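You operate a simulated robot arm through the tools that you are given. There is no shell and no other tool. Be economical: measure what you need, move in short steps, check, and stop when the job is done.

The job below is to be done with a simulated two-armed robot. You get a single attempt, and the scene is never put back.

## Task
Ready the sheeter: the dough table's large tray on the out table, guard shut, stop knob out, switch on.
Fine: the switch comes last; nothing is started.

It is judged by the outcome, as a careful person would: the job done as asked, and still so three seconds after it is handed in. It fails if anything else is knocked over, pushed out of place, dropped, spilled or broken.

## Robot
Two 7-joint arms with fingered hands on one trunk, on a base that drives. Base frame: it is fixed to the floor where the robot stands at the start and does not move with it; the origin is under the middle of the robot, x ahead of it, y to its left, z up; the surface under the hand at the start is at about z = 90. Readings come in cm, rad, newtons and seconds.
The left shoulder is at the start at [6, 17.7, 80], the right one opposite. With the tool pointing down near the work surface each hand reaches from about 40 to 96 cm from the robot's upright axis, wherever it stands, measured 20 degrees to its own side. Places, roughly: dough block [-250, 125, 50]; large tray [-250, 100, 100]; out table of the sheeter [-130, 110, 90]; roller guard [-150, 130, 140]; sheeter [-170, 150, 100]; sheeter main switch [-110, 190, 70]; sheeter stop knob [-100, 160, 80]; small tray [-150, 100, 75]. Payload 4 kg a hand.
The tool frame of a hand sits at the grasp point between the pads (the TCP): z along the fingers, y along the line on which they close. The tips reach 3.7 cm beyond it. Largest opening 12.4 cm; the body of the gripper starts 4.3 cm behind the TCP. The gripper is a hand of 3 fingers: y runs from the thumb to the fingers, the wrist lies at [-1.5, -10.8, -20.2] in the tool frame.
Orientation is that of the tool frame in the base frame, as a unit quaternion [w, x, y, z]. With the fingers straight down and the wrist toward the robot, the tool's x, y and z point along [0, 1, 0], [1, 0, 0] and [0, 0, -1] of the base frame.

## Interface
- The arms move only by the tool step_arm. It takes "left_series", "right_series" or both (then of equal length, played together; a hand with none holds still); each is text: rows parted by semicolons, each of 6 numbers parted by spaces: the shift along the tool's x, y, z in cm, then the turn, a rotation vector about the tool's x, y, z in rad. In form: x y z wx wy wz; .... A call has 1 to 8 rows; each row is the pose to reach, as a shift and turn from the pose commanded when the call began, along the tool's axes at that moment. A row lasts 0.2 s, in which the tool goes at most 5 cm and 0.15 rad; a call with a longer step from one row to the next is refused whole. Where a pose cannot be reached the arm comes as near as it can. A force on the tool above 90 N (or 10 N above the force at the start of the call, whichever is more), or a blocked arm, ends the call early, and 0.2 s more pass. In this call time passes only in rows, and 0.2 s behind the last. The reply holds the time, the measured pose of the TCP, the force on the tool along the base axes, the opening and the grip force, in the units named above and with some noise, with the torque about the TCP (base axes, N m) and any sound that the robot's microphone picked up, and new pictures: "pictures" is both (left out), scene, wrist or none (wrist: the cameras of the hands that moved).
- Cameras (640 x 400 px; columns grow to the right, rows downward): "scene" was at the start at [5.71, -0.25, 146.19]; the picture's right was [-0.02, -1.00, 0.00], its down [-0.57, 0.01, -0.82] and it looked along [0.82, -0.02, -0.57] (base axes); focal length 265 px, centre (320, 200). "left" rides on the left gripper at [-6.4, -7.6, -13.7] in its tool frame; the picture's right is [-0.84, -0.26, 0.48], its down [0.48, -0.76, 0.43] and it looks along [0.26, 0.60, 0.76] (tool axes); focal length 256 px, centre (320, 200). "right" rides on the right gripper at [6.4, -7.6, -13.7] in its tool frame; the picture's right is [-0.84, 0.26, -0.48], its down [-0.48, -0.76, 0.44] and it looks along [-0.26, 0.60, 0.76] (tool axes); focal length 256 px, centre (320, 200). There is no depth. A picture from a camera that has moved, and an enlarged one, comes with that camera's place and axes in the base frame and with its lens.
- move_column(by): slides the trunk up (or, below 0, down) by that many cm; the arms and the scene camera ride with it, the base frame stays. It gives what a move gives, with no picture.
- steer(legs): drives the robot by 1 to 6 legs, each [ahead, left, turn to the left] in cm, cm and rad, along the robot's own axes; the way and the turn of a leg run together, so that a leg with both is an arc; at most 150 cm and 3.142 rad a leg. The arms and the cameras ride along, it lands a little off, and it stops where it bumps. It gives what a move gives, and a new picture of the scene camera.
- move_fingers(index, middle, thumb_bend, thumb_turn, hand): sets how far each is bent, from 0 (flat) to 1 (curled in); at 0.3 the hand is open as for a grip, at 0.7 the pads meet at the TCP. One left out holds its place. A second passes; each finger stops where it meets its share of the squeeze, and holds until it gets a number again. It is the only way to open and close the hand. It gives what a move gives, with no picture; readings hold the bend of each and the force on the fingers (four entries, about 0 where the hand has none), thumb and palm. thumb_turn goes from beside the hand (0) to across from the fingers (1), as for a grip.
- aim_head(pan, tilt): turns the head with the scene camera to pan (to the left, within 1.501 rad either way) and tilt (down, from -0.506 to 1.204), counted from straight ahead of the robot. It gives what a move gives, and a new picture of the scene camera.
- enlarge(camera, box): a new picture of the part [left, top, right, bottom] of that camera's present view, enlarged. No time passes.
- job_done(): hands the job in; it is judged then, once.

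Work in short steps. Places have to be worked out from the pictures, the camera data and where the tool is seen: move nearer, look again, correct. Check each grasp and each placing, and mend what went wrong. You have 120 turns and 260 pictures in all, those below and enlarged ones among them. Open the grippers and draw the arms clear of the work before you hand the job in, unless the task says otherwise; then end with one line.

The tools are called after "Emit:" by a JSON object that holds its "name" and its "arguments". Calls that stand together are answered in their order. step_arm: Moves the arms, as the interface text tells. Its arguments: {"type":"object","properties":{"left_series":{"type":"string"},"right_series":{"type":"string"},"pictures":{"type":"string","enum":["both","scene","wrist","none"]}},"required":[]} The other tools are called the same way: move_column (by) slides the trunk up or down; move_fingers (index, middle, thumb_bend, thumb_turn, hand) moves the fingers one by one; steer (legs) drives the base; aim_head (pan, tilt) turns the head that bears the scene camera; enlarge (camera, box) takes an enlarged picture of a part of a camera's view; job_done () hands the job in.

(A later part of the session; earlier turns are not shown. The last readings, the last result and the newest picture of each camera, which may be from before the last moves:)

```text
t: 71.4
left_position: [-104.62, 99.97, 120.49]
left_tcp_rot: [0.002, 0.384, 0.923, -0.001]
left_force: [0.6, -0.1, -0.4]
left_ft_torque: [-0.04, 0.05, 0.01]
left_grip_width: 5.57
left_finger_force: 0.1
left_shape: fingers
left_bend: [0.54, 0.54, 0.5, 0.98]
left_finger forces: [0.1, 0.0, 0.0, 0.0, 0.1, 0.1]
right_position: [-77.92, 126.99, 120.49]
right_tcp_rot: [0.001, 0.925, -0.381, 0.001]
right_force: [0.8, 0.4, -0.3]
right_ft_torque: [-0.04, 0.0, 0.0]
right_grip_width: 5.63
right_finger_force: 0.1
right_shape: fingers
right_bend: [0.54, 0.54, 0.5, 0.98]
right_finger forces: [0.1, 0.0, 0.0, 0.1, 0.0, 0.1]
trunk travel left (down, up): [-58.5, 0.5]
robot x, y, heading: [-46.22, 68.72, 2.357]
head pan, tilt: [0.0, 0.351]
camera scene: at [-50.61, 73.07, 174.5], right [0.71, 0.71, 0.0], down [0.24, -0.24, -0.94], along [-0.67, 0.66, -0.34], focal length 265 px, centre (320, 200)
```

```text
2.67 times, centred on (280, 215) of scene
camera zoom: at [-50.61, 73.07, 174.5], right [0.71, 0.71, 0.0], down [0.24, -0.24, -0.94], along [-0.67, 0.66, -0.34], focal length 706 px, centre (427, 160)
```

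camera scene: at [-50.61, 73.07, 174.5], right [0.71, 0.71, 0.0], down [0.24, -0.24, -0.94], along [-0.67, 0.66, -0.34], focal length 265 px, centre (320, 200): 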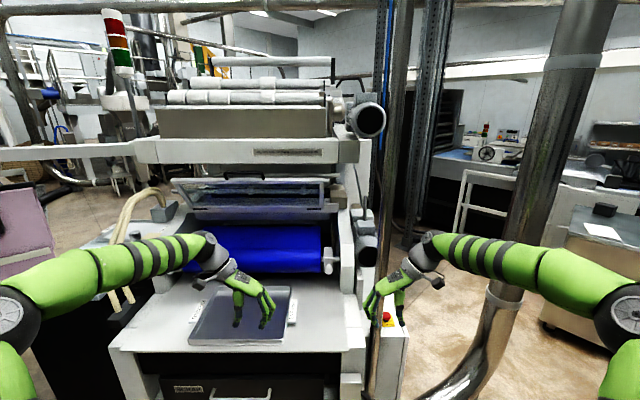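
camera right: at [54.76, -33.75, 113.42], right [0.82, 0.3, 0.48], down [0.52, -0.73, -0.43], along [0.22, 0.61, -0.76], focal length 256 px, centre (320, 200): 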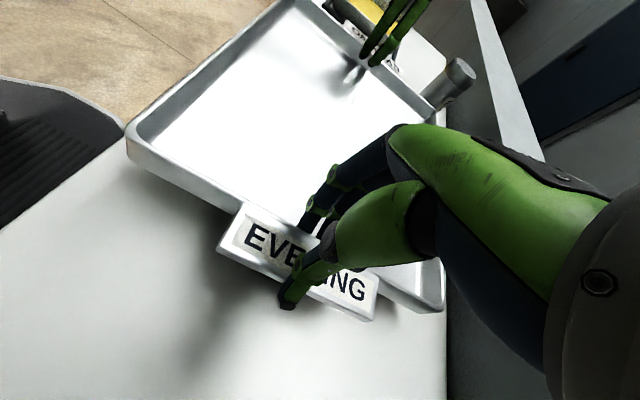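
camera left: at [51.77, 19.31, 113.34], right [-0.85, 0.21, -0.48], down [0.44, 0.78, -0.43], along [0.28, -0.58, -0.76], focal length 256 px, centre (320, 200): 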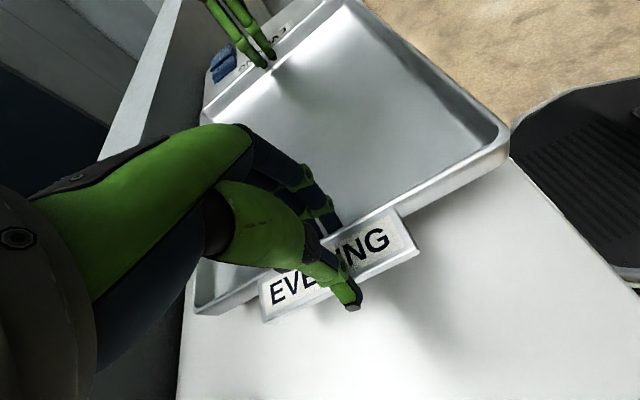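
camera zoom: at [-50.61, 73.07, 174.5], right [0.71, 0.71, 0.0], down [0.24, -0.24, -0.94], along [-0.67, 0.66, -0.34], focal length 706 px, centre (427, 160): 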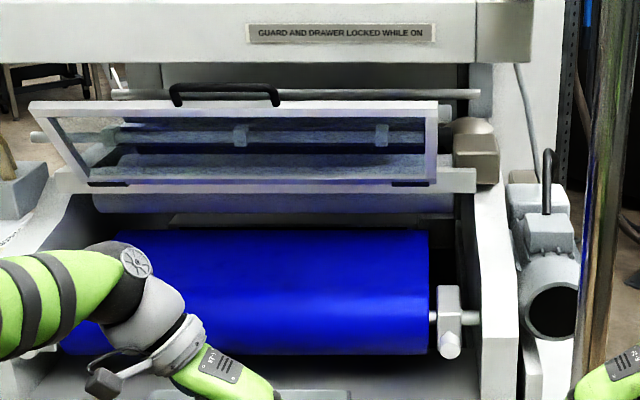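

Triangulated: panel hinge edge ≈ z 126, top edge z 144 leaning ~10 cm toward me; upright it fits right under the beam. I move back in front, then turn the right hand to point forward for pushing.

Emit:
{"name": "steer", "arguments": {"legs": [[0, 38, 0], [23, 0, 0]]}}

Emit:
{"name": "move_fingers", "arguments": {"hand": "right", "index": 0.7, "middle": 0.7, "thumb_bend": 0.65}}

Emit:
{"name": "step_arm", "arguments": {"right_series": "-1 0 -3 0 -0.14 0; -2 0 -6 0 -0.28 0; -3 0 -9 0 -0.42 0; -4 0 -12 0 -0.56 0; -5 0 -14 0 -0.7 0; -6 0 -16 0 -0.84 0; -7 0 -18 0 -0.98 0; -8 0 -20 0 -1.12 0", "pictures": "scene"}}

```text
t: 75.1
left_position: [-147.98, 88.5, 120.35]
left_tcp_rot: [0.003, 0.38, 0.925, -0.002]
left_force: [0.2, 0.3, -0.5]
left_ft_torque: [0.04, -0.02, 0.02]
left_grip_width: 5.59
left_finger_force: 0.0
left_shape: fingers
left_bend: [0.54, 0.54, 0.5, 0.98]
left_finger forces: [0.0, 0.0, 0.0, 0.0, 0.1, 0.0]
right_position: [-121.67, 115.95, 120.36]
right_tcp_rot: [0.001, 0.926, -0.378, 0.003]
right_force: [0.2, 0.5, -0.7]
right_ft_torque: [-0.04, -0.03, 0.01]
right_grip_width: 5.59
right_finger_force: 0.0
right_shape: fingers
right_bend: [0.54, 0.54, 0.5, 0.98]
right_finger forces: [0.1, 0.0, 0.0, 0.0, 0.1, 0.0]
trunk travel left (down, up): [-58.5, 0.5]
robot x, y, heading: [-89.52, 57.73, 2.366]
head pan, tilt: [0.0, 0.351]
camera scene: at [-93.93, 62.16, 174.48], right [0.7, 0.71, 0.0], down [0.25, -0.24, -0.94], along [-0.67, 0.66, -0.34], focal length 265 px, centre (320, 200)
```

scene: 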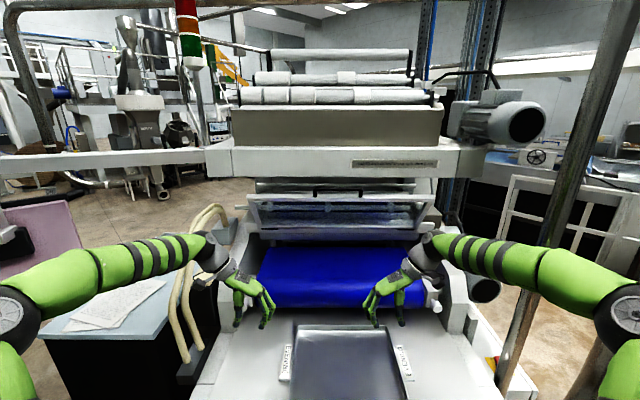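

```text
t: 76.1
left_position: [-147.95, 88.4, 120.5]
left_tcp_rot: [0.002, 0.381, 0.925, 0.0]
left_force: [0.2, -0.2, 1.3]
left_ft_torque: [0.02, -0.01, -0.01]
left_grip_width: 5.57
left_finger_force: 0.0
left_shape: fingers
left_bend: [0.54, 0.54, 0.5, 0.98]
left_finger forces: [0.0, 0.0, 0.1, 0.0, 0.1, 0.1]
right_position: [-121.5, 115.89, 120.33]
right_tcp_rot: [0.0, 0.925, -0.379, 0.002]
right_force: [-0.3, 0.5, -0.2]
right_ft_torque: [-0.01, 0.02, 0.01]
right_grip_width: 0.89
right_finger_force: 0.2
right_shape: fingers
right_bend: [0.7, 0.7, 0.65, 0.98]
right_finger forces: [0.0, 0.0, 0.1, 0.0, 0.1, 0.0]
trunk travel left (down, up): [-58.5, 0.5]
robot x, y, heading: [-89.09, 57.89, 2.364]
head pan, tilt: [0.0, 0.351]
```

```text
t: 77.9
left_position: [-147.97, 88.46, 120.42]
left_tcp_rot: [0.003, 0.38, 0.925, -0.001]
left_force: [-0.1, 0.1, 0.1]
left_ft_torque: [0.0, -0.01, -0.01]
left_grip_width: 5.62
left_finger_force: 0.2
left_shape: fingers
left_bend: [0.54, 0.54, 0.5, 0.98]
left_finger forces: [0.1, 0.0, 0.0, 0.0, 0.0, 0.1]
right_position: [-127.38, 121.57, 140.38]
right_tcp_rot: [-0.201, 0.785, -0.321, -0.491]
right_force: [0.9, -1.0, -0.5]
right_ft_torque: [-0.01, 0.0, 0.0]
right_grip_width: 0.89
right_finger_force: 0.1
right_shape: fingers
right_bend: [0.7, 0.7, 0.65, 0.98]
right_finger forces: [0.0, 0.0, 0.0, 0.0, 0.0, 0.0]
trunk travel left (down, up): [-58.5, 0.5]
robot x, y, heading: [-89.0, 57.2, 2.365]
head pan, tilt: [0.0, 0.351]
camera scene: at [-93.78, 62.09, 174.49], right [0.7, 0.71, 0.0], down [0.24, -0.24, -0.94], along [-0.67, 0.66, -0.34], focal length 265 px, centre (320, 200)
```

scene: 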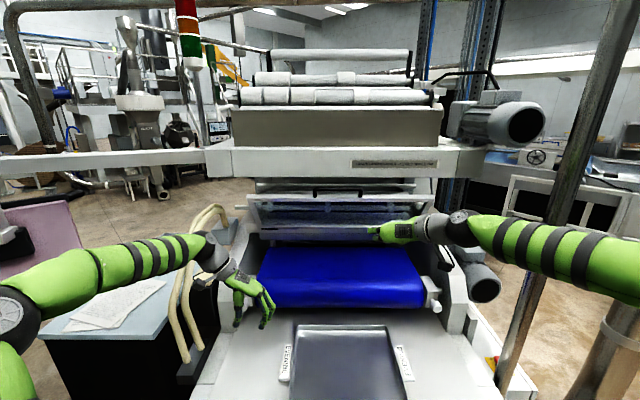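

The right hand is near level; I finish the turn in place.

Emit:
{"name": "step_arm", "arguments": {"right_series": "0 0 0 0 -0.15 0; 0 0 0 0 -0.3 0; 0 0 0 0 -0.43 0", "pictures": "both"}}

Emit:
{"name": "enlarge", "arguments": {"camera": "scene", "box": [240, 160, 480, 310]}}

```text
t: 78.7
left_position: [-147.89, 88.52, 120.35]
left_tcp_rot: [0.003, 0.381, 0.925, -0.002]
left_force: [-0.1, 0.9, 0.0]
left_ft_torque: [0.01, -0.02, 0.0]
left_grip_width: 5.59
left_finger_force: 0.1
left_shape: fingers
left_bend: [0.54, 0.54, 0.5, 0.98]
left_finger forces: [0.1, 0.1, 0.0, 0.0, 0.1, 0.0]
right_position: [-127.22, 121.7, 140.44]
right_tcp_rot: [-0.264, 0.662, -0.271, -0.647]
right_force: [0.4, 0.2, 0.0]
right_ft_torque: [-0.01, 0.02, 0.03]
right_grip_width: 0.87
right_finger_force: 0.0
right_shape: fingers
right_bend: [0.7, 0.7, 0.65, 0.98]
right_finger forces: [0.0, 0.0, 0.0, 0.0, 0.0, 0.0]
trunk travel left (down, up): [-58.5, 0.5]
robot x, y, heading: [-89.19, 57.85, 2.368]
head pan, tilt: [0.0, 0.351]
camera scene: at [-93.78, 62.14, 174.5], right [0.7, 0.71, 0.0], down [0.24, -0.24, -0.94], along [-0.67, 0.66, -0.34], focal length 265 px, centre (320, 200)
camera right: at [-112.09, 117.57, 134.3], right [0.15, -0.51, 0.85], down [0.21, 0.86, 0.47], along [-0.96, 0.11, 0.24], focal length 256 px, centre (320, 200)
```

scene: 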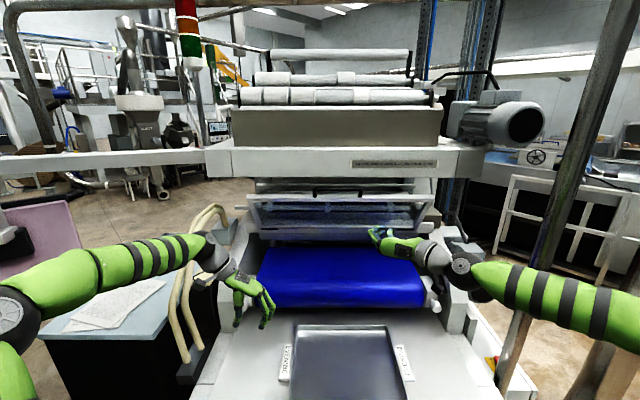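
right: 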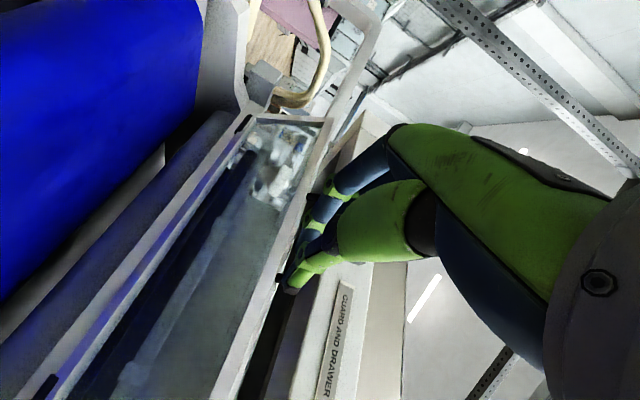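

```text
2.67 times, centred on (360, 235) of scene
camera zoom: at [-93.78, 62.14, 174.5], right [0.7, 0.71, 0.0], down [0.24, -0.24, -0.94], along [-0.67, 0.66, -0.34], focal length 706 px, centre (213, 107)
```

zoom: 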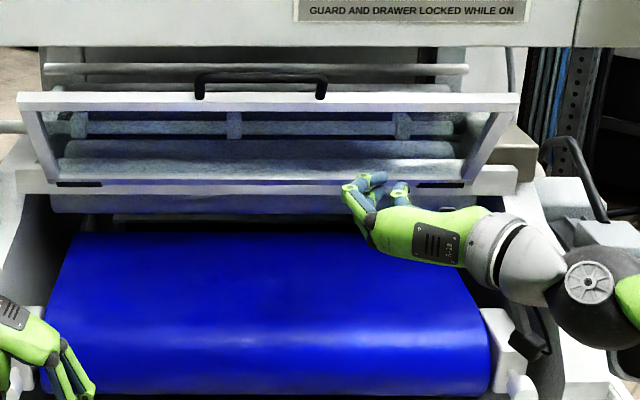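

The hand points at the panel's right part, about 19 cm short of it at z 140. I advance 16 cm and look.

Emit:
{"name": "step_arm", "arguments": {"right_series": "0 0 4 0 0 0; 0 0 8 0 0 0; 0 0 12 0 0 0; 0 0 16 0 0 0", "pictures": "both"}}

```text
t: 79.7
left_position: [-148.03, 88.62, 120.25]
left_tcp_rot: [0.004, 0.38, 0.925, -0.002]
left_force: [-0.1, -0.2, -0.2]
left_ft_torque: [0.0, -0.04, 0.01]
left_grip_width: 5.59
left_finger_force: 0.0
left_shape: fingers
left_bend: [0.54, 0.54, 0.5, 0.98]
left_finger forces: [0.1, 0.0, 0.0, 0.0, 0.0, 0.0]
right_position: [-138.87, 132.75, 139.78]
right_tcp_rot: [-0.265, 0.663, -0.271, -0.646]
right_force: [-1.0, 0.0, -0.3]
right_ft_torque: [0.0, 0.0, 0.0]
right_grip_width: 0.85
right_finger_force: 0.1
right_shape: fingers
right_bend: [0.7, 0.7, 0.65, 0.98]
right_finger forces: [0.0, 0.0, 0.0, 0.0, 0.1, 0.1]
trunk travel left (down, up): [-58.5, 0.5]
robot x, y, heading: [-89.24, 57.66, 2.363]
head pan, tilt: [0.0, 0.351]
camera scene: at [-93.91, 62.13, 174.49], right [0.7, 0.71, 0.0], down [0.25, -0.24, -0.94], along [-0.67, 0.66, -0.34], focal length 265 px, centre (320, 200)
camera right: at [-123.66, 128.67, 133.85], right [0.15, -0.51, 0.85], down [0.21, 0.86, 0.47], along [-0.97, 0.11, 0.24], focal length 256 px, centre (320, 200)
```

scene: 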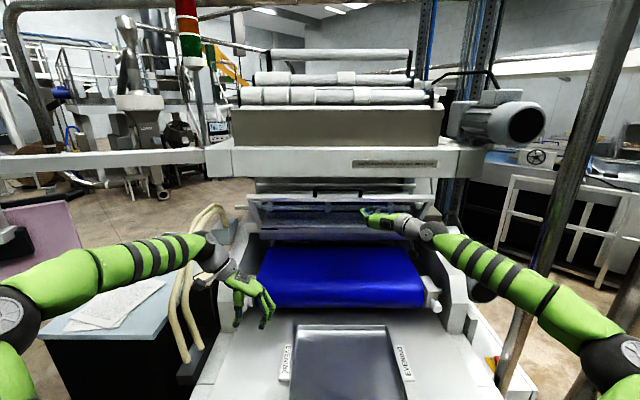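
right: 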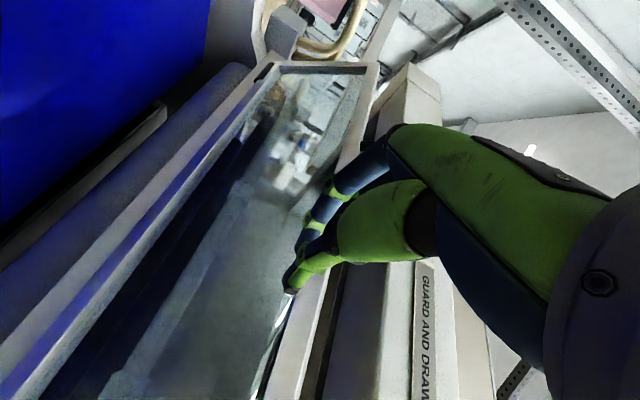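

Fingertips are just before the glass near the upper frame. I rise 2 cm and push slowly forward.

Emit:
{"name": "step_arm", "arguments": {"right_series": "-2 0 1 0 0 0; -2 0 2 0 0 0; -2 0 3 0 0 0; -2 0 4 0 0 0; -2 0 5 0 0 0; -2 0 6 0 0 0", "pictures": "both"}}

```text
t: 81.1
left_position: [-147.69, 87.85, 120.65]
left_tcp_rot: [0.001, 0.381, 0.925, 0.0]
left_force: [-0.5, -0.1, -0.1]
left_ft_torque: [0.01, -0.02, 0.02]
left_grip_width: 5.57
left_finger_force: 0.1
left_shape: fingers
left_bend: [0.54, 0.54, 0.5, 0.98]
left_finger forces: [0.1, 0.1, 0.1, 0.0, 0.0, 0.0]
right_position: [-143.11, 135.43, 141.97]
right_tcp_rot: [-0.26, 0.667, -0.265, -0.646]
right_force: [35.8, -57.1, -19.9]
right_ft_torque: [-0.44, -0.36, 0.45]
right_grip_width: 0.96
right_finger_force: 37.1
right_shape: fingers
right_bend: [0.74, 0.78, 0.65, 0.95]
right_finger forces: [46.5, 21.9, 0.0, 0.1, 5.8, 0.0]
trunk travel left (down, up): [-58.5, 0.5]
robot x, y, heading: [-89.11, 57.18, 2.365]
head pan, tilt: [0.0, 0.351]
camera scene: at [-93.32, 61.15, 174.48], right [0.7, 0.71, 0.0], down [0.24, -0.24, -0.94], along [-0.67, 0.66, -0.34], focal length 265 px, centre (320, 200)
camera right: at [-127.83, 131.58, 136.04], right [0.15, -0.5, 0.85], down [0.2, 0.86, 0.47], along [-0.97, 0.1, 0.23], focal length 256 px, centre (320, 200)
```

scene: 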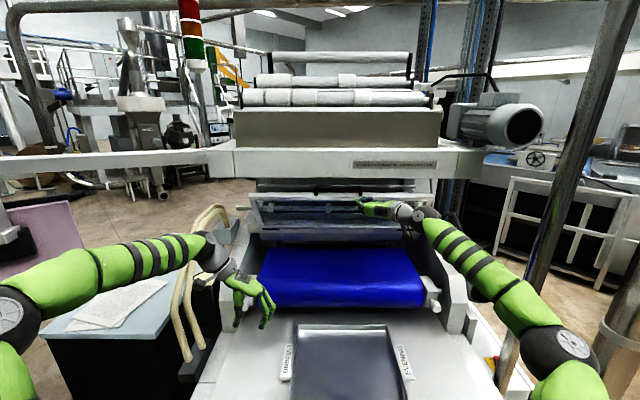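
right: 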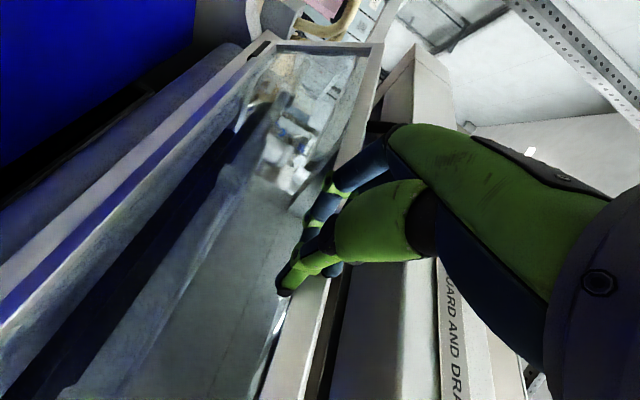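

It resists at ~67 N. I back off and check whether the panel moved at all.

Emit:
{"name": "step_arm", "arguments": {"right_series": "0 0 -2 0 0 0; 0 0 -5 0 0 0; 0 0 -9 0 0 0", "pictures": "none"}}

Emit:
{"name": "enlarge", "arguments": {"camera": "scene", "box": [240, 160, 480, 310]}}

Emit:
{"name": "enlarge", "arguments": {"camera": "right", "box": [0, 0, 400, 400]}}

```text
t: 81.9
left_position: [-147.92, 88.34, 120.42]
left_tcp_rot: [0.002, 0.378, 0.926, -0.001]
left_force: [0.7, -0.8, -0.8]
left_ft_torque: [0.01, 0.01, 0.0]
left_grip_width: 5.59
left_finger_force: 0.0
left_shape: fingers
left_bend: [0.54, 0.54, 0.5, 0.98]
left_finger forces: [0.0, 0.0, 0.0, 0.0, 0.0, 0.0]
right_position: [-136.63, 130.76, 142.2]
right_tcp_rot: [-0.264, 0.662, -0.271, -0.647]
right_force: [0.6, -0.8, -0.2]
right_ft_torque: [0.01, 0.0, -0.02]
right_grip_width: 0.83
right_finger_force: 0.1
right_shape: fingers
right_bend: [0.7, 0.7, 0.65, 0.97]
right_finger forces: [0.1, 0.0, 0.0, 0.0, 0.1, 0.0]
trunk travel left (down, up): [-58.5, 0.5]
robot x, y, heading: [-88.89, 58.19, 2.363]
head pan, tilt: [0.0, 0.351]
```

```text
2.67 times, centred on (360, 235) of scene
camera zoom: at [-93.7, 62.01, 174.51], right [0.7, 0.71, 0.0], down [0.24, -0.24, -0.94], along [-0.67, 0.66, -0.34], focal length 706 px, centre (213, 107)
```

zoom: 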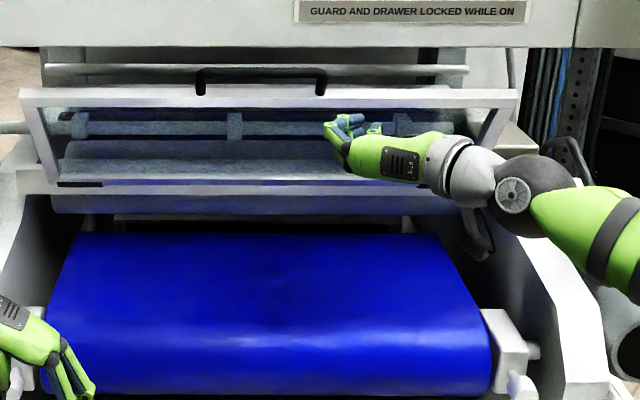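

```text
1.00 times, centred on (200, 200) of right (not enlarged: the box is as wide or as high as the picture)
camera zoom: at [-121.46, 126.59, 136.13], right [0.15, -0.51, 0.85], down [0.21, 0.86, 0.47], along [-0.96, 0.11, 0.24], focal length 256 px, centre (440, 200)
```

zoom: 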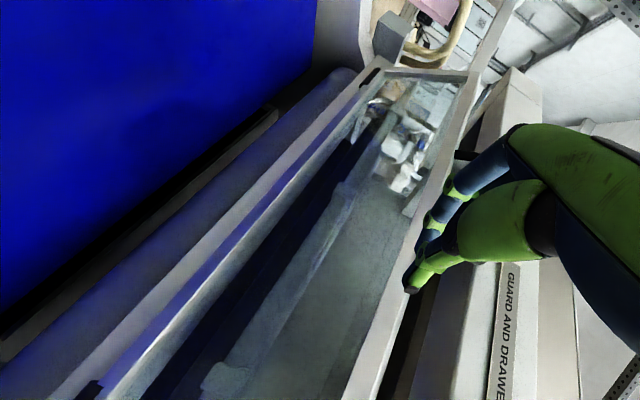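

The panel's top edge did shift back a little (rows 95→90), so it is simply stiff and stays where put. I push again, slower, with a curled fist.

Emit:
{"name": "move_fingers", "arguments": {"hand": "right", "index": 1, "middle": 1, "thumb_bend": 0.9, "thumb_turn": 0.5}}

Emit:
{"name": "step_arm", "arguments": {"right_series": "0 0 2 0 0 0; 0 0 4 0 0 0; 0 0 6 0 0 0; 0 0 8 0 0 0; 0 0 9 0 0 0; 0 0 9.7 0 0 0; 0 0 10.4 0 0 0; 0 0 11 0 0 0", "pictures": "both"}}

```text
t: 82.9
left_position: [-148.16, 88.56, 120.37]
left_tcp_rot: [0.003, 0.381, 0.925, -0.001]
left_force: [0.0, 1.1, 0.2]
left_ft_torque: [0.01, 0.01, -0.02]
left_grip_width: 5.59
left_finger_force: 0.1
left_shape: fingers
left_bend: [0.54, 0.54, 0.5, 0.98]
left_finger forces: [0.0, 0.1, 0.0, 0.0, 0.0, 0.0]
right_position: [-136.71, 130.63, 142.09]
right_tcp_rot: [-0.264, 0.663, -0.27, -0.646]
right_force: [0.9, -0.4, 0.8]
right_ft_torque: [0.04, 0.02, 0.01]
right_grip_width: 7.59
right_finger_force: 0.1
right_shape: fingers
right_bend: [1.0, 1.0, 0.9, 0.51]
right_finger forces: [0.1, 0.0, 0.0, 0.0, 0.0, 0.0]
trunk travel left (down, up): [-58.5, 0.5]
robot x, y, heading: [-89.17, 57.93, 2.364]
head pan, tilt: [0.0, 0.351]
```

```text
t: 84.7
left_position: [-147.69, 88.31, 120.46]
left_tcp_rot: [0.001, 0.381, 0.925, -0.001]
left_force: [0.5, -0.2, 0.9]
left_ft_torque: [0.0, 0.0, 0.02]
left_grip_width: 5.58
left_finger_force: 0.1
left_shape: fingers
left_bend: [0.54, 0.54, 0.5, 0.98]
left_finger forces: [0.0, 0.0, 0.1, 0.0, 0.1, 0.0]
right_position: [-144.22, 137.84, 141.74]
right_tcp_rot: [-0.264, 0.664, -0.269, -0.646]
right_force: [19.6, -19.8, -11.7]
right_ft_torque: [0.52, 0.14, 0.68]
right_grip_width: 7.59
right_finger_force: 15.3
right_shape: fingers
right_bend: [1.0, 1.0, 0.9, 0.51]
right_finger forces: [0.0, 30.3, 0.0, 0.0, 0.0, 0.1]
trunk travel left (down, up): [-58.5, 0.5]
robot x, y, heading: [-89.1, 57.43, 2.362]
head pan, tilt: [0.0, 0.351]
camera scene: at [-93.54, 61.77, 174.48], right [0.7, 0.71, 0.0], down [0.24, -0.24, -0.94], along [-0.67, 0.66, -0.34], focal length 265 px, centre (320, 200)
camera right: at [-129.08, 133.86, 135.8], right [0.15, -0.51, 0.85], down [0.21, 0.86, 0.47], along [-0.97, 0.11, 0.23], focal length 256 px, centre (320, 200)
```

scene: 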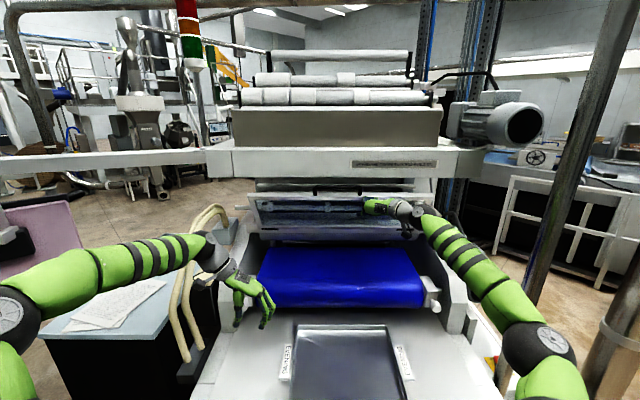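
right: 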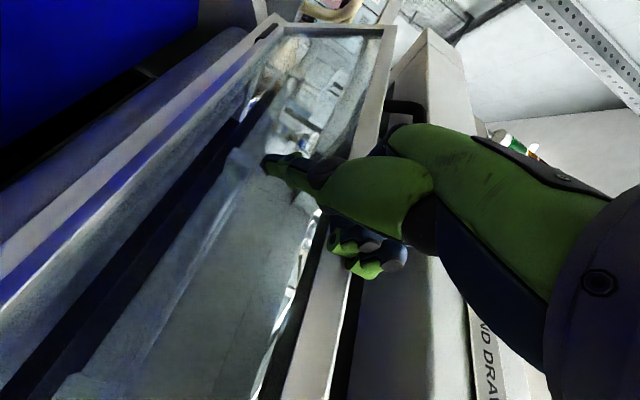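

The panel yields at about 30 N. I keep pushing slowly.

Emit:
{"name": "step_arm", "arguments": {"right_series": "0 0 0.7 0 0 0; 0 0 1.4 0 0 0; 0 0 2.1 0 0 0; 0 0 2.8 0 0 0; 0 0 3.5 0 0 0; 0 0 4.2 0 0 0; 0 0 4.9 0 0 0; 0 0 5.6 0 0 0", "pictures": "both"}}

```text
t: 85.2
left_position: [-147.39, 88.29, 120.43]
left_tcp_rot: [0.002, 0.381, 0.925, -0.002]
left_force: [-0.4, 0.3, 0.2]
left_ft_torque: [0.0, 0.03, 0.01]
left_grip_width: 5.58
left_finger_force: 0.2
left_shape: fingers
left_bend: [0.54, 0.54, 0.5, 0.98]
left_finger forces: [0.0, 0.1, 0.1, 0.0, 0.0, 0.0]
right_position: [-145.1, 137.76, 141.23]
right_tcp_rot: [-0.258, 0.672, -0.261, -0.644]
right_force: [30.6, -32.5, -17.6]
right_ft_torque: [0.82, 0.31, 1.02]
right_grip_width: 7.56
right_finger_force: 24.4
right_shape: fingers
right_bend: [1.0, 1.0, 0.9, 0.51]
right_finger forces: [0.0, 48.5, 0.0, 0.1, 0.0, 0.0]
trunk travel left (down, up): [-58.5, 0.5]
robot x, y, heading: [-88.76, 57.48, 2.368]
head pan, tilt: [0.0, 0.351]
stopped in row 2 (right hand): the force on the tool passed its limit at 97 N (the readings are from after the stop); the commanded pose is now the measured one
camera scene: at [-93.29, 61.69, 174.51], right [0.7, 0.71, 0.0], down [0.24, -0.24, -0.94], along [-0.67, 0.66, -0.34], focal length 265 px, centre (320, 200)
camera right: at [-129.71, 134.05, 135.42], right [0.15, -0.5, 0.85], down [0.18, 0.86, 0.47], along [-0.97, 0.09, 0.22], focal length 256 px, centre (320, 200)
```

scene: 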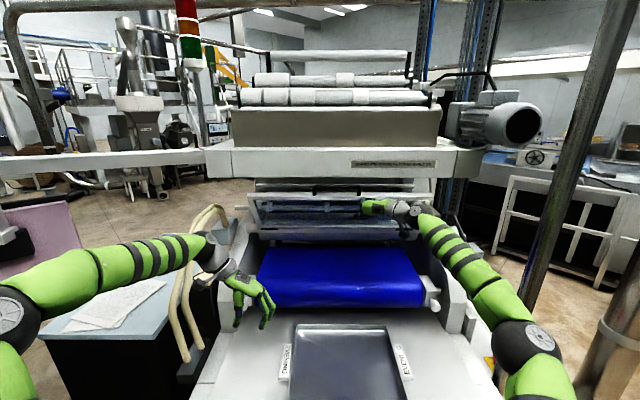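
right: 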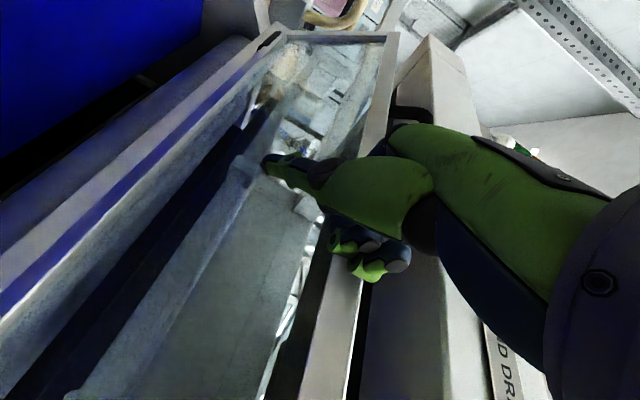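

It stopped at 97 N. I back away and check the panel's position again.

Emit:
{"name": "step_arm", "arguments": {"right_series": "0 0 -3 0 0 0; 0 0 -7 0 0 0; 0 0 -11 0 0 0; 0 0 -15 0 0 0", "pictures": "none"}}

Emit:
{"name": "enlarge", "arguments": {"camera": "scene", "box": [240, 160, 480, 310]}}

Emit:
{"name": "enlarge", "arguments": {"camera": "right", "box": [0, 0, 400, 400]}}

```text
t: 86.2
left_position: [-147.86, 88.27, 120.49]
left_tcp_rot: [0.002, 0.38, 0.925, -0.001]
left_force: [-0.5, 0.0, 0.4]
left_ft_torque: [0.04, 0.05, -0.03]
left_grip_width: 5.58
left_finger_force: 0.0
left_shape: fingers
left_bend: [0.54, 0.54, 0.5, 0.98]
left_finger forces: [0.0, 0.0, 0.0, 0.0, 0.0, 0.0]
right_position: [-134.37, 127.7, 141.89]
right_tcp_rot: [-0.26, 0.668, -0.265, -0.645]
right_force: [-0.4, -0.4, 0.6]
right_ft_torque: [0.01, -0.02, -0.02]
right_grip_width: 7.55
right_finger_force: 0.1
right_shape: fingers
right_bend: [1.0, 1.0, 0.9, 0.51]
right_finger forces: [0.0, 0.0, 0.0, 0.0, 0.0, 0.0]
trunk travel left (down, up): [-58.5, 0.5]
robot x, y, heading: [-89.27, 57.69, 2.362]
head pan, tilt: [0.0, 0.351]
```

```text
2.67 times, centred on (360, 235) of scene
camera zoom: at [-93.63, 61.84, 174.5], right [0.7, 0.71, 0.0], down [0.24, -0.24, -0.94], along [-0.67, 0.66, -0.34], focal length 706 px, centre (213, 107)
```

zoom: 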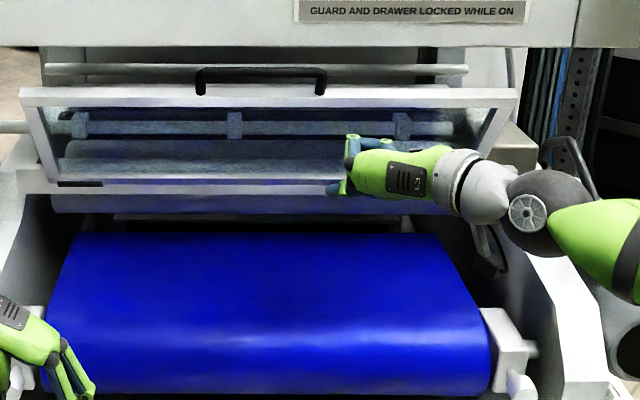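

```text
1.00 times, centred on (200, 200) of right (not enlarged: the box is as wide or as high as the picture)
camera zoom: at [-119.0, 124.0, 136.04], right [0.15, -0.5, 0.85], down [0.19, 0.86, 0.47], along [-0.97, 0.1, 0.23], focal length 256 px, centre (440, 200)
```

zoom: 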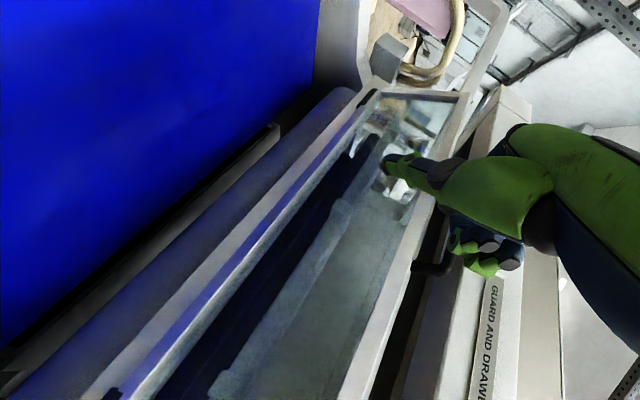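

The panel is against its back stop (only ~1 cm of play), so shutting means swinging the handle edge forward and down over the roller. I turn the hand palm-down so the fingers can hook over the top edge and pull.

Emit:
{"name": "step_arm", "arguments": {"right_series": "0 0 -3 0 0 0.14; 0 0 -5 0 0 0.28; 0 0 -5 0 0 0.42; 0 0 -5 0 0 0.56; 0 0 -5 0 0 0.7; 0 0 -5 0 0 0.84; 0 0 -5 0 0 0.98; 0 0 -5 0 0 1.12", "pictures": "none"}}

Emit:
{"name": "step_arm", "arguments": {"right_series": "0 0 0 0 0 0.15; 0 0 0 0 0 0.3; 0 0 0 0 0 0.45", "pictures": "none"}}

Emit:
{"name": "move_fingers", "arguments": {"hand": "right", "index": 0.35, "middle": 0.35, "thumb_bend": 0, "thumb_turn": 0.9}}

Emit:
{"name": "enlarge", "arguments": {"camera": "scene", "box": [240, 160, 480, 310]}}

Emit:
{"name": "enlarge", "arguments": {"camera": "right", "box": [0, 0, 640, 400]}}

```text
t: 88.0
left_position: [-147.83, 88.46, 120.31]
left_tcp_rot: [0.003, 0.38, 0.925, -0.001]
left_force: [0.1, 0.2, -1.0]
left_ft_torque: [-0.02, -0.01, -0.01]
left_grip_width: 5.59
left_finger_force: 0.1
left_shape: fingers
left_bend: [0.54, 0.54, 0.5, 0.98]
left_finger forces: [0.1, 0.0, 0.1, 0.1, 0.1, 0.0]
right_position: [-130.93, 124.59, 141.89]
right_tcp_rot: [-0.122, -0.425, 0.581, 0.684]
right_force: [0.3, -0.8, -0.2]
right_ft_torque: [0.01, 0.04, -0.01]
right_grip_width: 7.6
right_finger_force: 0.0
right_shape: fingers
right_bend: [1.0, 1.0, 0.9, 0.51]
right_finger forces: [0.1, 0.1, 0.1, 0.0, 0.1, 0.0]
trunk travel left (down, up): [-58.5, 0.5]
robot x, y, heading: [-89.11, 58.05, 2.362]
head pan, tilt: [0.0, 0.351]
```

```text
t: 88.8
left_position: [-147.99, 88.3, 120.33]
left_tcp_rot: [0.002, 0.38, 0.925, -0.001]
left_force: [0.3, 0.0, -1.0]
left_ft_torque: [0.0, 0.0, -0.03]
left_grip_width: 5.59
left_finger_force: 0.1
left_shape: fingers
left_bend: [0.54, 0.54, 0.5, 0.98]
left_finger forces: [0.1, 0.0, 0.0, 0.1, 0.1, 0.0]
right_position: [-130.87, 124.63, 142.11]
right_tcp_rot: [-0.273, -0.286, 0.661, 0.638]
right_force: [0.1, 0.0, -0.1]
right_ft_torque: [0.04, 0.02, 0.02]
right_grip_width: 7.59
right_finger_force: 0.2
right_shape: fingers
right_bend: [1.0, 1.0, 0.9, 0.51]
right_finger forces: [0.0, 0.1, 0.0, 0.0, 0.0, 0.0]
trunk travel left (down, up): [-58.5, 0.5]
robot x, y, heading: [-88.96, 57.58, 2.361]
head pan, tilt: [0.0, 0.351]
```

```text
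t: 89.8
left_position: [-147.86, 88.39, 120.36]
left_tcp_rot: [0.003, 0.381, 0.925, -0.001]
left_force: [-0.3, 1.1, 0.1]
left_ft_torque: [0.02, -0.02, 0.0]
left_grip_width: 5.57
left_finger_force: 0.0
left_shape: fingers
left_bend: [0.54, 0.54, 0.5, 0.98]
left_finger forces: [0.1, 0.1, 0.0, 0.0, 0.0, 0.1]
right_position: [-130.89, 124.59, 142.13]
right_tcp_rot: [-0.273, -0.286, 0.66, 0.639]
right_force: [0.0, 0.2, -0.7]
right_ft_torque: [-0.02, -0.04, 0.0]
right_grip_width: 10.77
right_finger_force: 0.2
right_shape: fingers
right_bend: [0.35, 0.35, 0.0, 0.86]
right_finger forces: [0.0, 0.0, 0.1, 0.0, 0.0, 0.0]
trunk travel left (down, up): [-58.5, 0.5]
robot x, y, heading: [-88.92, 57.47, 2.368]
head pan, tilt: [0.0, 0.351]
```

```text
2.67 times, centred on (360, 235) of scene
camera zoom: at [-93.71, 61.95, 174.49], right [0.7, 0.71, 0.0], down [0.24, -0.24, -0.94], along [-0.67, 0.66, -0.34], focal length 706 px, centre (213, 107)
```

zoom: 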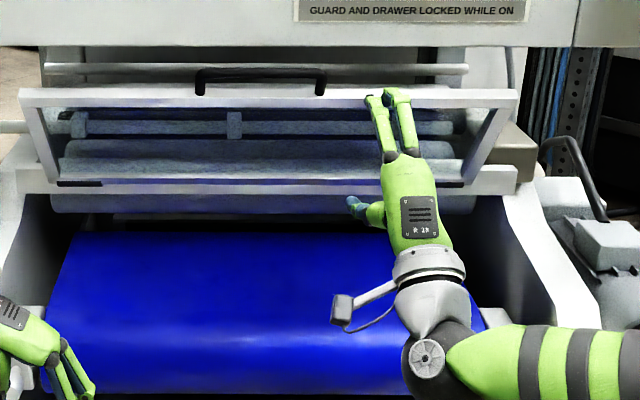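

```text
1.00 times, centred on (320, 200) of right (not enlarged: the box is as wide or as high as the picture)
camera zoom: at [-125.12, 110.54, 134.92], right [0.92, 0.28, 0.28], down [0.04, 0.63, -0.77], along [-0.39, 0.72, 0.57], focal length 256 px, centre (320, 200)
```

zoom: 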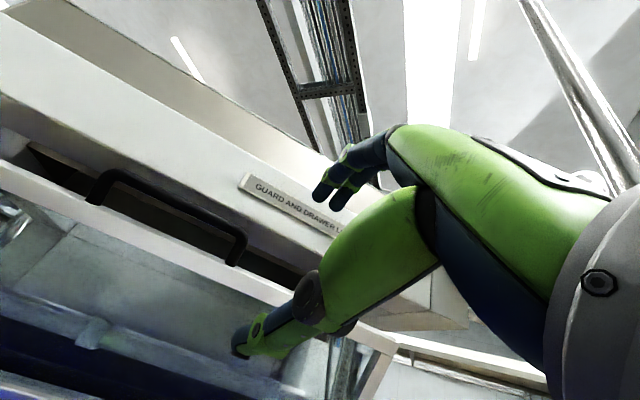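

That posture is natural. I advance 13 cm with the fingers at z ≈ 147 and look.

Emit:
{"name": "step_arm", "arguments": {"right_series": "0 0 4 0 0 0; 0 0 8 0 0 0; 0 0 11 0 0 0; 0 0 13 0 0 0", "pictures": "wrist"}}

Emit:
{"name": "enlarge", "arguments": {"camera": "scene", "box": [320, 170, 440, 245]}}

```text
t: 90.8
left_position: [-147.81, 88.36, 120.41]
left_tcp_rot: [0.002, 0.38, 0.925, 0.0]
left_force: [0.2, -0.1, 0.2]
left_ft_torque: [-0.02, -0.01, 0.01]
left_grip_width: 5.57
left_finger_force: 0.0
left_shape: fingers
left_bend: [0.54, 0.54, 0.5, 0.98]
left_finger forces: [0.0, 0.0, 0.1, 0.1, 0.1, 0.0]
right_position: [-140.37, 133.47, 141.5]
right_tcp_rot: [-0.271, -0.286, 0.661, 0.639]
right_force: [1.1, -0.7, -0.1]
right_ft_torque: [0.0, 0.01, -0.02]
right_grip_width: 10.78
right_finger_force: 0.1
right_shape: fingers
right_bend: [0.35, 0.35, 0.0, 0.86]
right_finger forces: [0.0, 0.1, 0.1, 0.1, 0.1, 0.0]
trunk travel left (down, up): [-58.5, 0.5]
robot x, y, heading: [-89.12, 57.5, 2.365]
head pan, tilt: [0.0, 0.351]
camera right: at [-134.63, 119.52, 134.44], right [0.92, 0.28, 0.28], down [0.04, 0.63, -0.77], along [-0.39, 0.72, 0.57], focal length 256 px, centre (320, 200)
```

right: 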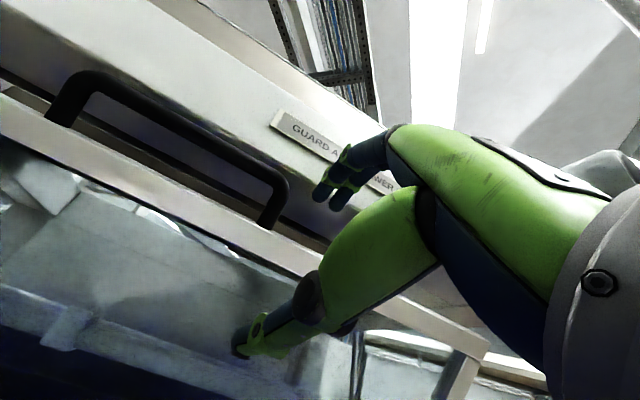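

```text
5.33 times, centred on (380, 208) of scene
camera zoom: at [-93.75, 61.96, 174.49], right [0.7, 0.71, 0.0], down [0.25, -0.24, -0.94], along [-0.67, 0.66, -0.34], focal length 1413 px, centre (0, 160)
```

zoom: 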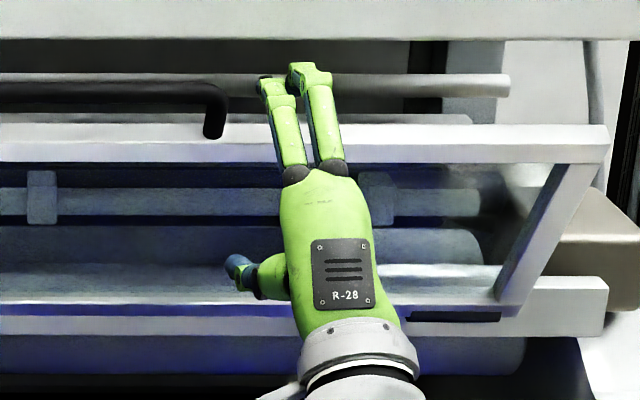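

Tips are ~4.5 cm short of passing the edge and clear under the beam. I go 5 cm ahead and slightly down.

Emit:
{"name": "step_arm", "arguments": {"right_series": "0 -0.5 2 0 0 0; 0 -0.6 4 0 0 0; 0 -0.6 5.2 0 0 0", "pictures": "wrist"}}

Emit:
{"name": "move_fingers", "arguments": {"hand": "right", "index": 0.6, "middle": 0.6}}

Emit:
{"name": "enlarge", "arguments": {"camera": "scene", "box": [320, 170, 440, 245]}}

```text
t: 91.6
left_position: [-147.9, 88.29, 120.33]
left_tcp_rot: [0.003, 0.38, 0.925, -0.001]
left_force: [0.5, -0.3, 0.0]
left_ft_torque: [0.03, 0.0, 0.0]
left_grip_width: 5.61
left_finger_force: 0.1
left_shape: fingers
left_bend: [0.54, 0.54, 0.5, 0.98]
left_finger forces: [0.0, 0.1, 0.0, 0.0, 0.0, 0.1]
right_position: [-144.23, 136.98, 140.88]
right_tcp_rot: [-0.272, -0.286, 0.661, 0.639]
right_force: [-0.5, -0.2, 0.3]
right_ft_torque: [0.0, -0.02, 0.02]
right_grip_width: 10.78
right_finger_force: 0.0
right_shape: fingers
right_bend: [0.35, 0.35, 0.0, 0.86]
right_finger forces: [0.1, 0.0, 0.0, 0.0, 0.0, 0.0]
trunk travel left (down, up): [-58.5, 0.5]
robot x, y, heading: [-88.96, 57.31, 2.365]
head pan, tilt: [0.0, 0.351]
camera right: at [-138.42, 123.05, 133.65], right [0.92, 0.28, 0.28], down [0.04, 0.63, -0.77], along [-0.39, 0.72, 0.57], focal length 256 px, centre (320, 200)
```

right: 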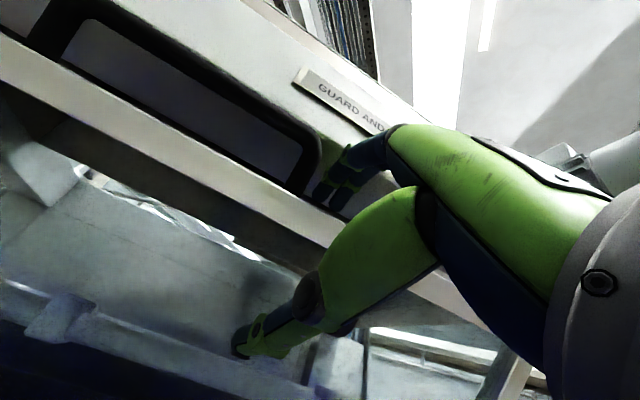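

```text
t: 92.6
left_position: [-147.87, 88.46, 120.49]
left_tcp_rot: [0.002, 0.38, 0.925, -0.001]
left_force: [0.1, -0.3, -0.2]
left_ft_torque: [0.01, 0.03, -0.02]
left_grip_width: 5.62
left_finger_force: 0.1
left_shape: fingers
left_bend: [0.54, 0.54, 0.5, 0.98]
left_finger forces: [0.0, 0.0, 0.1, 0.0, 0.0, 0.0]
right_position: [-144.1, 136.96, 140.97]
right_tcp_rot: [-0.271, -0.285, 0.661, 0.639]
right_force: [-0.3, 0.6, 3.9]
right_ft_torque: [0.01, 0.05, 0.03]
right_grip_width: 7.26
right_finger_force: 2.1
right_shape: fingers
right_bend: [0.58, 0.6, 0.0, 0.86]
right_finger forces: [4.1, 0.1, 0.0, 0.1, 0.0, 0.0]
trunk travel left (down, up): [-58.5, 0.5]
robot x, y, heading: [-89.26, 57.36, 2.367]
head pan, tilt: [0.0, 0.351]
```

```text
5.33 times, centred on (380, 208) of scene
camera zoom: at [-93.69, 61.91, 174.5], right [0.7, 0.71, 0.0], down [0.24, -0.24, -0.94], along [-0.67, 0.66, -0.34], focal length 1413 px, centre (0, 160)
```

zoom: 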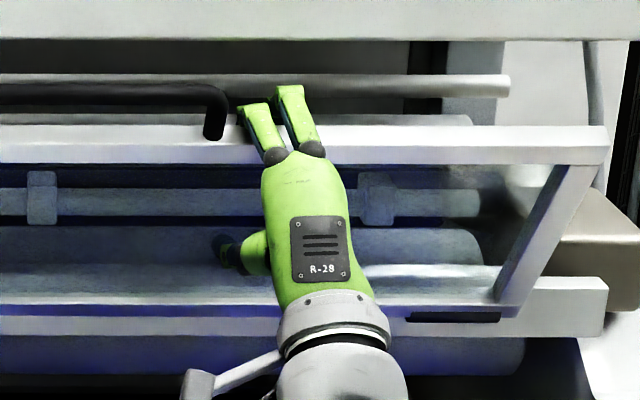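

The fingers hook over the edge. I pull along the arc about the hinge: back and down, first 15–17°.

Emit:
{"name": "step_arm", "arguments": {"right_series": "0 -0.4 -0.8 0 0 0; 0 -0.9 -1.7 0 0 0; 0 -1.6 -2.6 0 0 0; 0 -2.6 -3.8 0 0 0; 0 -3.6 -5 0 0 0", "pictures": "wrist"}}

Emit:
{"name": "enlarge", "arguments": {"camera": "scene", "box": [240, 160, 480, 310]}}

```text
t: 93.8
left_position: [-147.88, 88.33, 120.4]
left_tcp_rot: [0.003, 0.381, 0.925, -0.002]
left_force: [-0.4, -0.3, 0.1]
left_ft_torque: [-0.02, -0.01, -0.04]
left_grip_width: 5.58
left_finger_force: 0.0
left_shape: fingers
left_bend: [0.54, 0.54, 0.5, 0.98]
left_finger forces: [0.1, 0.1, 0.0, 0.0, 0.1, 0.0]
right_position: [-140.27, 133.59, 137.28]
right_tcp_rot: [-0.272, -0.286, 0.66, 0.639]
right_force: [-1.7, -0.5, 1.3]
right_ft_torque: [-0.01, 0.01, 0.01]
right_grip_width: 7.1
right_finger_force: 0.7
right_shape: fingers
right_bend: [0.59, 0.6, 0.0, 0.86]
right_finger forces: [1.6, 0.7, 0.1, 0.1, 0.0, 0.0]
trunk travel left (down, up): [-58.5, 0.5]
robot x, y, heading: [-89.19, 57.26, 2.362]
head pan, tilt: [0.0, 0.351]
camera right: at [-134.47, 119.59, 130.2], right [0.92, 0.28, 0.28], down [0.04, 0.63, -0.77], along [-0.39, 0.72, 0.57], focal length 256 px, centre (320, 200)
```

right: 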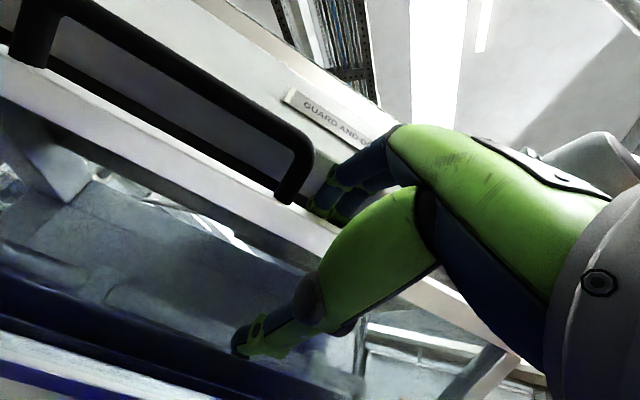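

```text
2.67 times, centred on (360, 235) of scene
camera zoom: at [-93.73, 61.93, 174.49], right [0.7, 0.71, 0.0], down [0.24, -0.24, -0.94], along [-0.67, 0.66, -0.34], focal length 706 px, centre (213, 107)
```

zoom: 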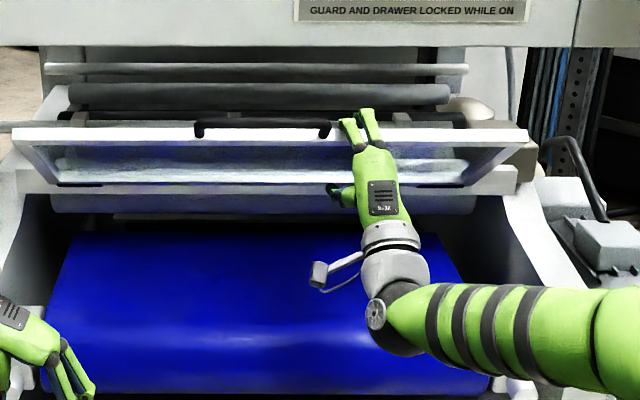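

It swings easily. I continue along the arc to about horizontal.

Emit:
{"name": "step_arm", "arguments": {"right_series": "0 -1.2 -1.1 0 0 0; 0 -2.4 -2 0 0 0; 0 -3.6 -2.9 0 0 0; 0 -4.9 -3.7 0 0 0; 0 -6.4 -4.4 0 0 0; 0 -8 -5 0 0 0; 0 -10 -5.5 0 0 0", "pictures": "wrist"}}

Emit:
{"name": "enlarge", "arguments": {"camera": "scene", "box": [240, 160, 480, 310]}}

```text
t: 95.4
left_position: [-148.0, 88.33, 120.48]
left_tcp_rot: [0.003, 0.38, 0.925, -0.001]
left_force: [-0.2, 0.3, 0.8]
left_ft_torque: [0.02, -0.02, -0.01]
left_grip_width: 5.59
left_finger_force: 0.1
left_shape: fingers
left_bend: [0.54, 0.54, 0.5, 0.98]
left_finger forces: [0.1, 0.1, 0.0, 0.0, 0.1, 0.0]
right_position: [-136.09, 129.7, 127.37]
right_tcp_rot: [-0.272, -0.286, 0.66, 0.639]
right_force: [0.1, 0.3, 0.0]
right_ft_torque: [0.0, 0.0, 0.01]
right_grip_width: 6.93
right_finger_force: 0.1
right_shape: fingers
right_bend: [0.6, 0.6, 0.0, 0.86]
right_finger forces: [0.0, 0.1, 0.0, 0.0, 0.1, 0.1]
trunk travel left (down, up): [-58.5, 0.5]
robot x, y, heading: [-89.31, 57.47, 2.359]
head pan, tilt: [0.0, 0.351]
camera right: at [-130.34, 115.61, 120.25], right [0.92, 0.28, 0.28], down [0.04, 0.63, -0.77], along [-0.39, 0.72, 0.57], focal length 256 px, centre (320, 200)
```

right: 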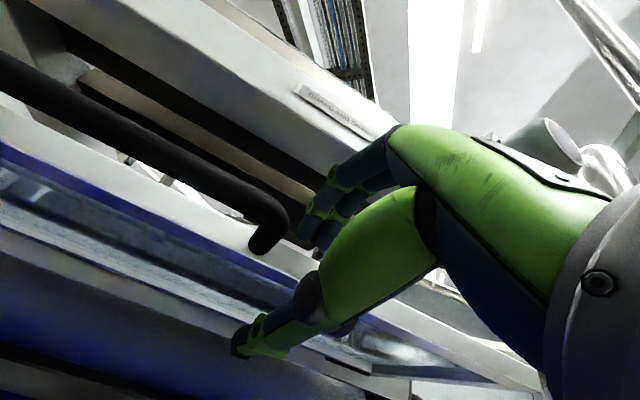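

```text
2.67 times, centred on (360, 235) of scene
camera zoom: at [-93.74, 61.97, 174.49], right [0.7, 0.71, 0.0], down [0.25, -0.24, -0.94], along [-0.67, 0.66, -0.34], focal length 706 px, centre (213, 107)
```

zoom: 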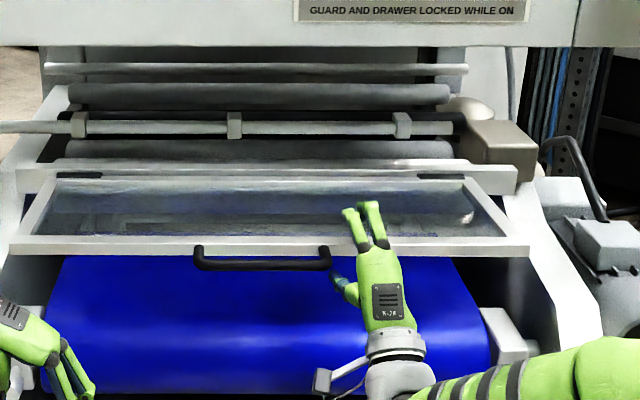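

The panel is near horizontal with the fingers on its inner face. I keep pressing down along the arc.

Emit:
{"name": "step_arm", "arguments": {"right_series": "0 -1.5 -0.2 0 0 0; 0 -3 -0.4 0 0 0; 0 -4.5 -0.5 0 0 0; 0 -6 -0.5 0 0 0; 0 -7.5 -0.4 0 0 0; 0 -9 -0.2 0 0 0", "pictures": "wrist"}}

Emit:
{"name": "enlarge", "arguments": {"camera": "scene", "box": [240, 160, 480, 310]}}

```text
t: 96.8
left_position: [-147.86, 88.49, 120.39]
left_tcp_rot: [0.002, 0.381, 0.925, -0.001]
left_force: [-0.3, 0.0, -0.1]
left_ft_torque: [0.03, 0.01, -0.01]
left_grip_width: 5.61
left_finger_force: 0.0
left_shape: fingers
left_bend: [0.54, 0.54, 0.5, 0.98]
left_finger forces: [0.1, 0.0, 0.0, 0.0, 0.0, 0.0]
right_position: [-135.63, 129.34, 118.38]
right_tcp_rot: [-0.272, -0.286, 0.66, 0.639]
right_force: [0.7, -0.2, -0.7]
right_ft_torque: [0.03, 0.03, -0.01]
right_grip_width: 6.92
right_finger_force: 0.0
right_shape: fingers
right_bend: [0.6, 0.6, 0.0, 0.86]
right_finger forces: [0.1, 0.0, 0.0, 0.1, 0.0, 0.0]
trunk travel left (down, up): [-58.5, 0.5]
robot x, y, heading: [-89.11, 57.43, 2.363]
head pan, tilt: [0.0, 0.351]
camera right: at [-129.91, 115.3, 111.32], right [0.92, 0.28, 0.28], down [0.04, 0.63, -0.77], along [-0.39, 0.72, 0.57], focal length 256 px, centre (320, 200)
```

right: 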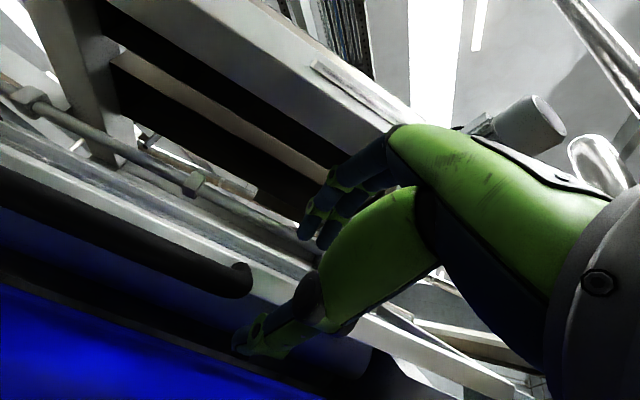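

```text
2.67 times, centred on (360, 235) of scene
camera zoom: at [-93.74, 61.97, 174.49], right [0.7, 0.71, 0.0], down [0.25, -0.24, -0.94], along [-0.67, 0.66, -0.34], focal length 706 px, centre (213, 107)
```

zoom: 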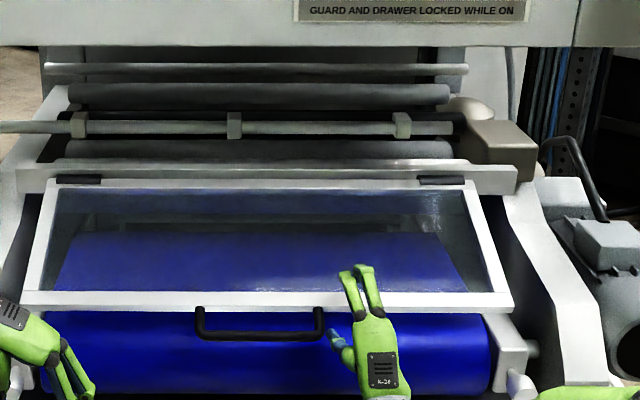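

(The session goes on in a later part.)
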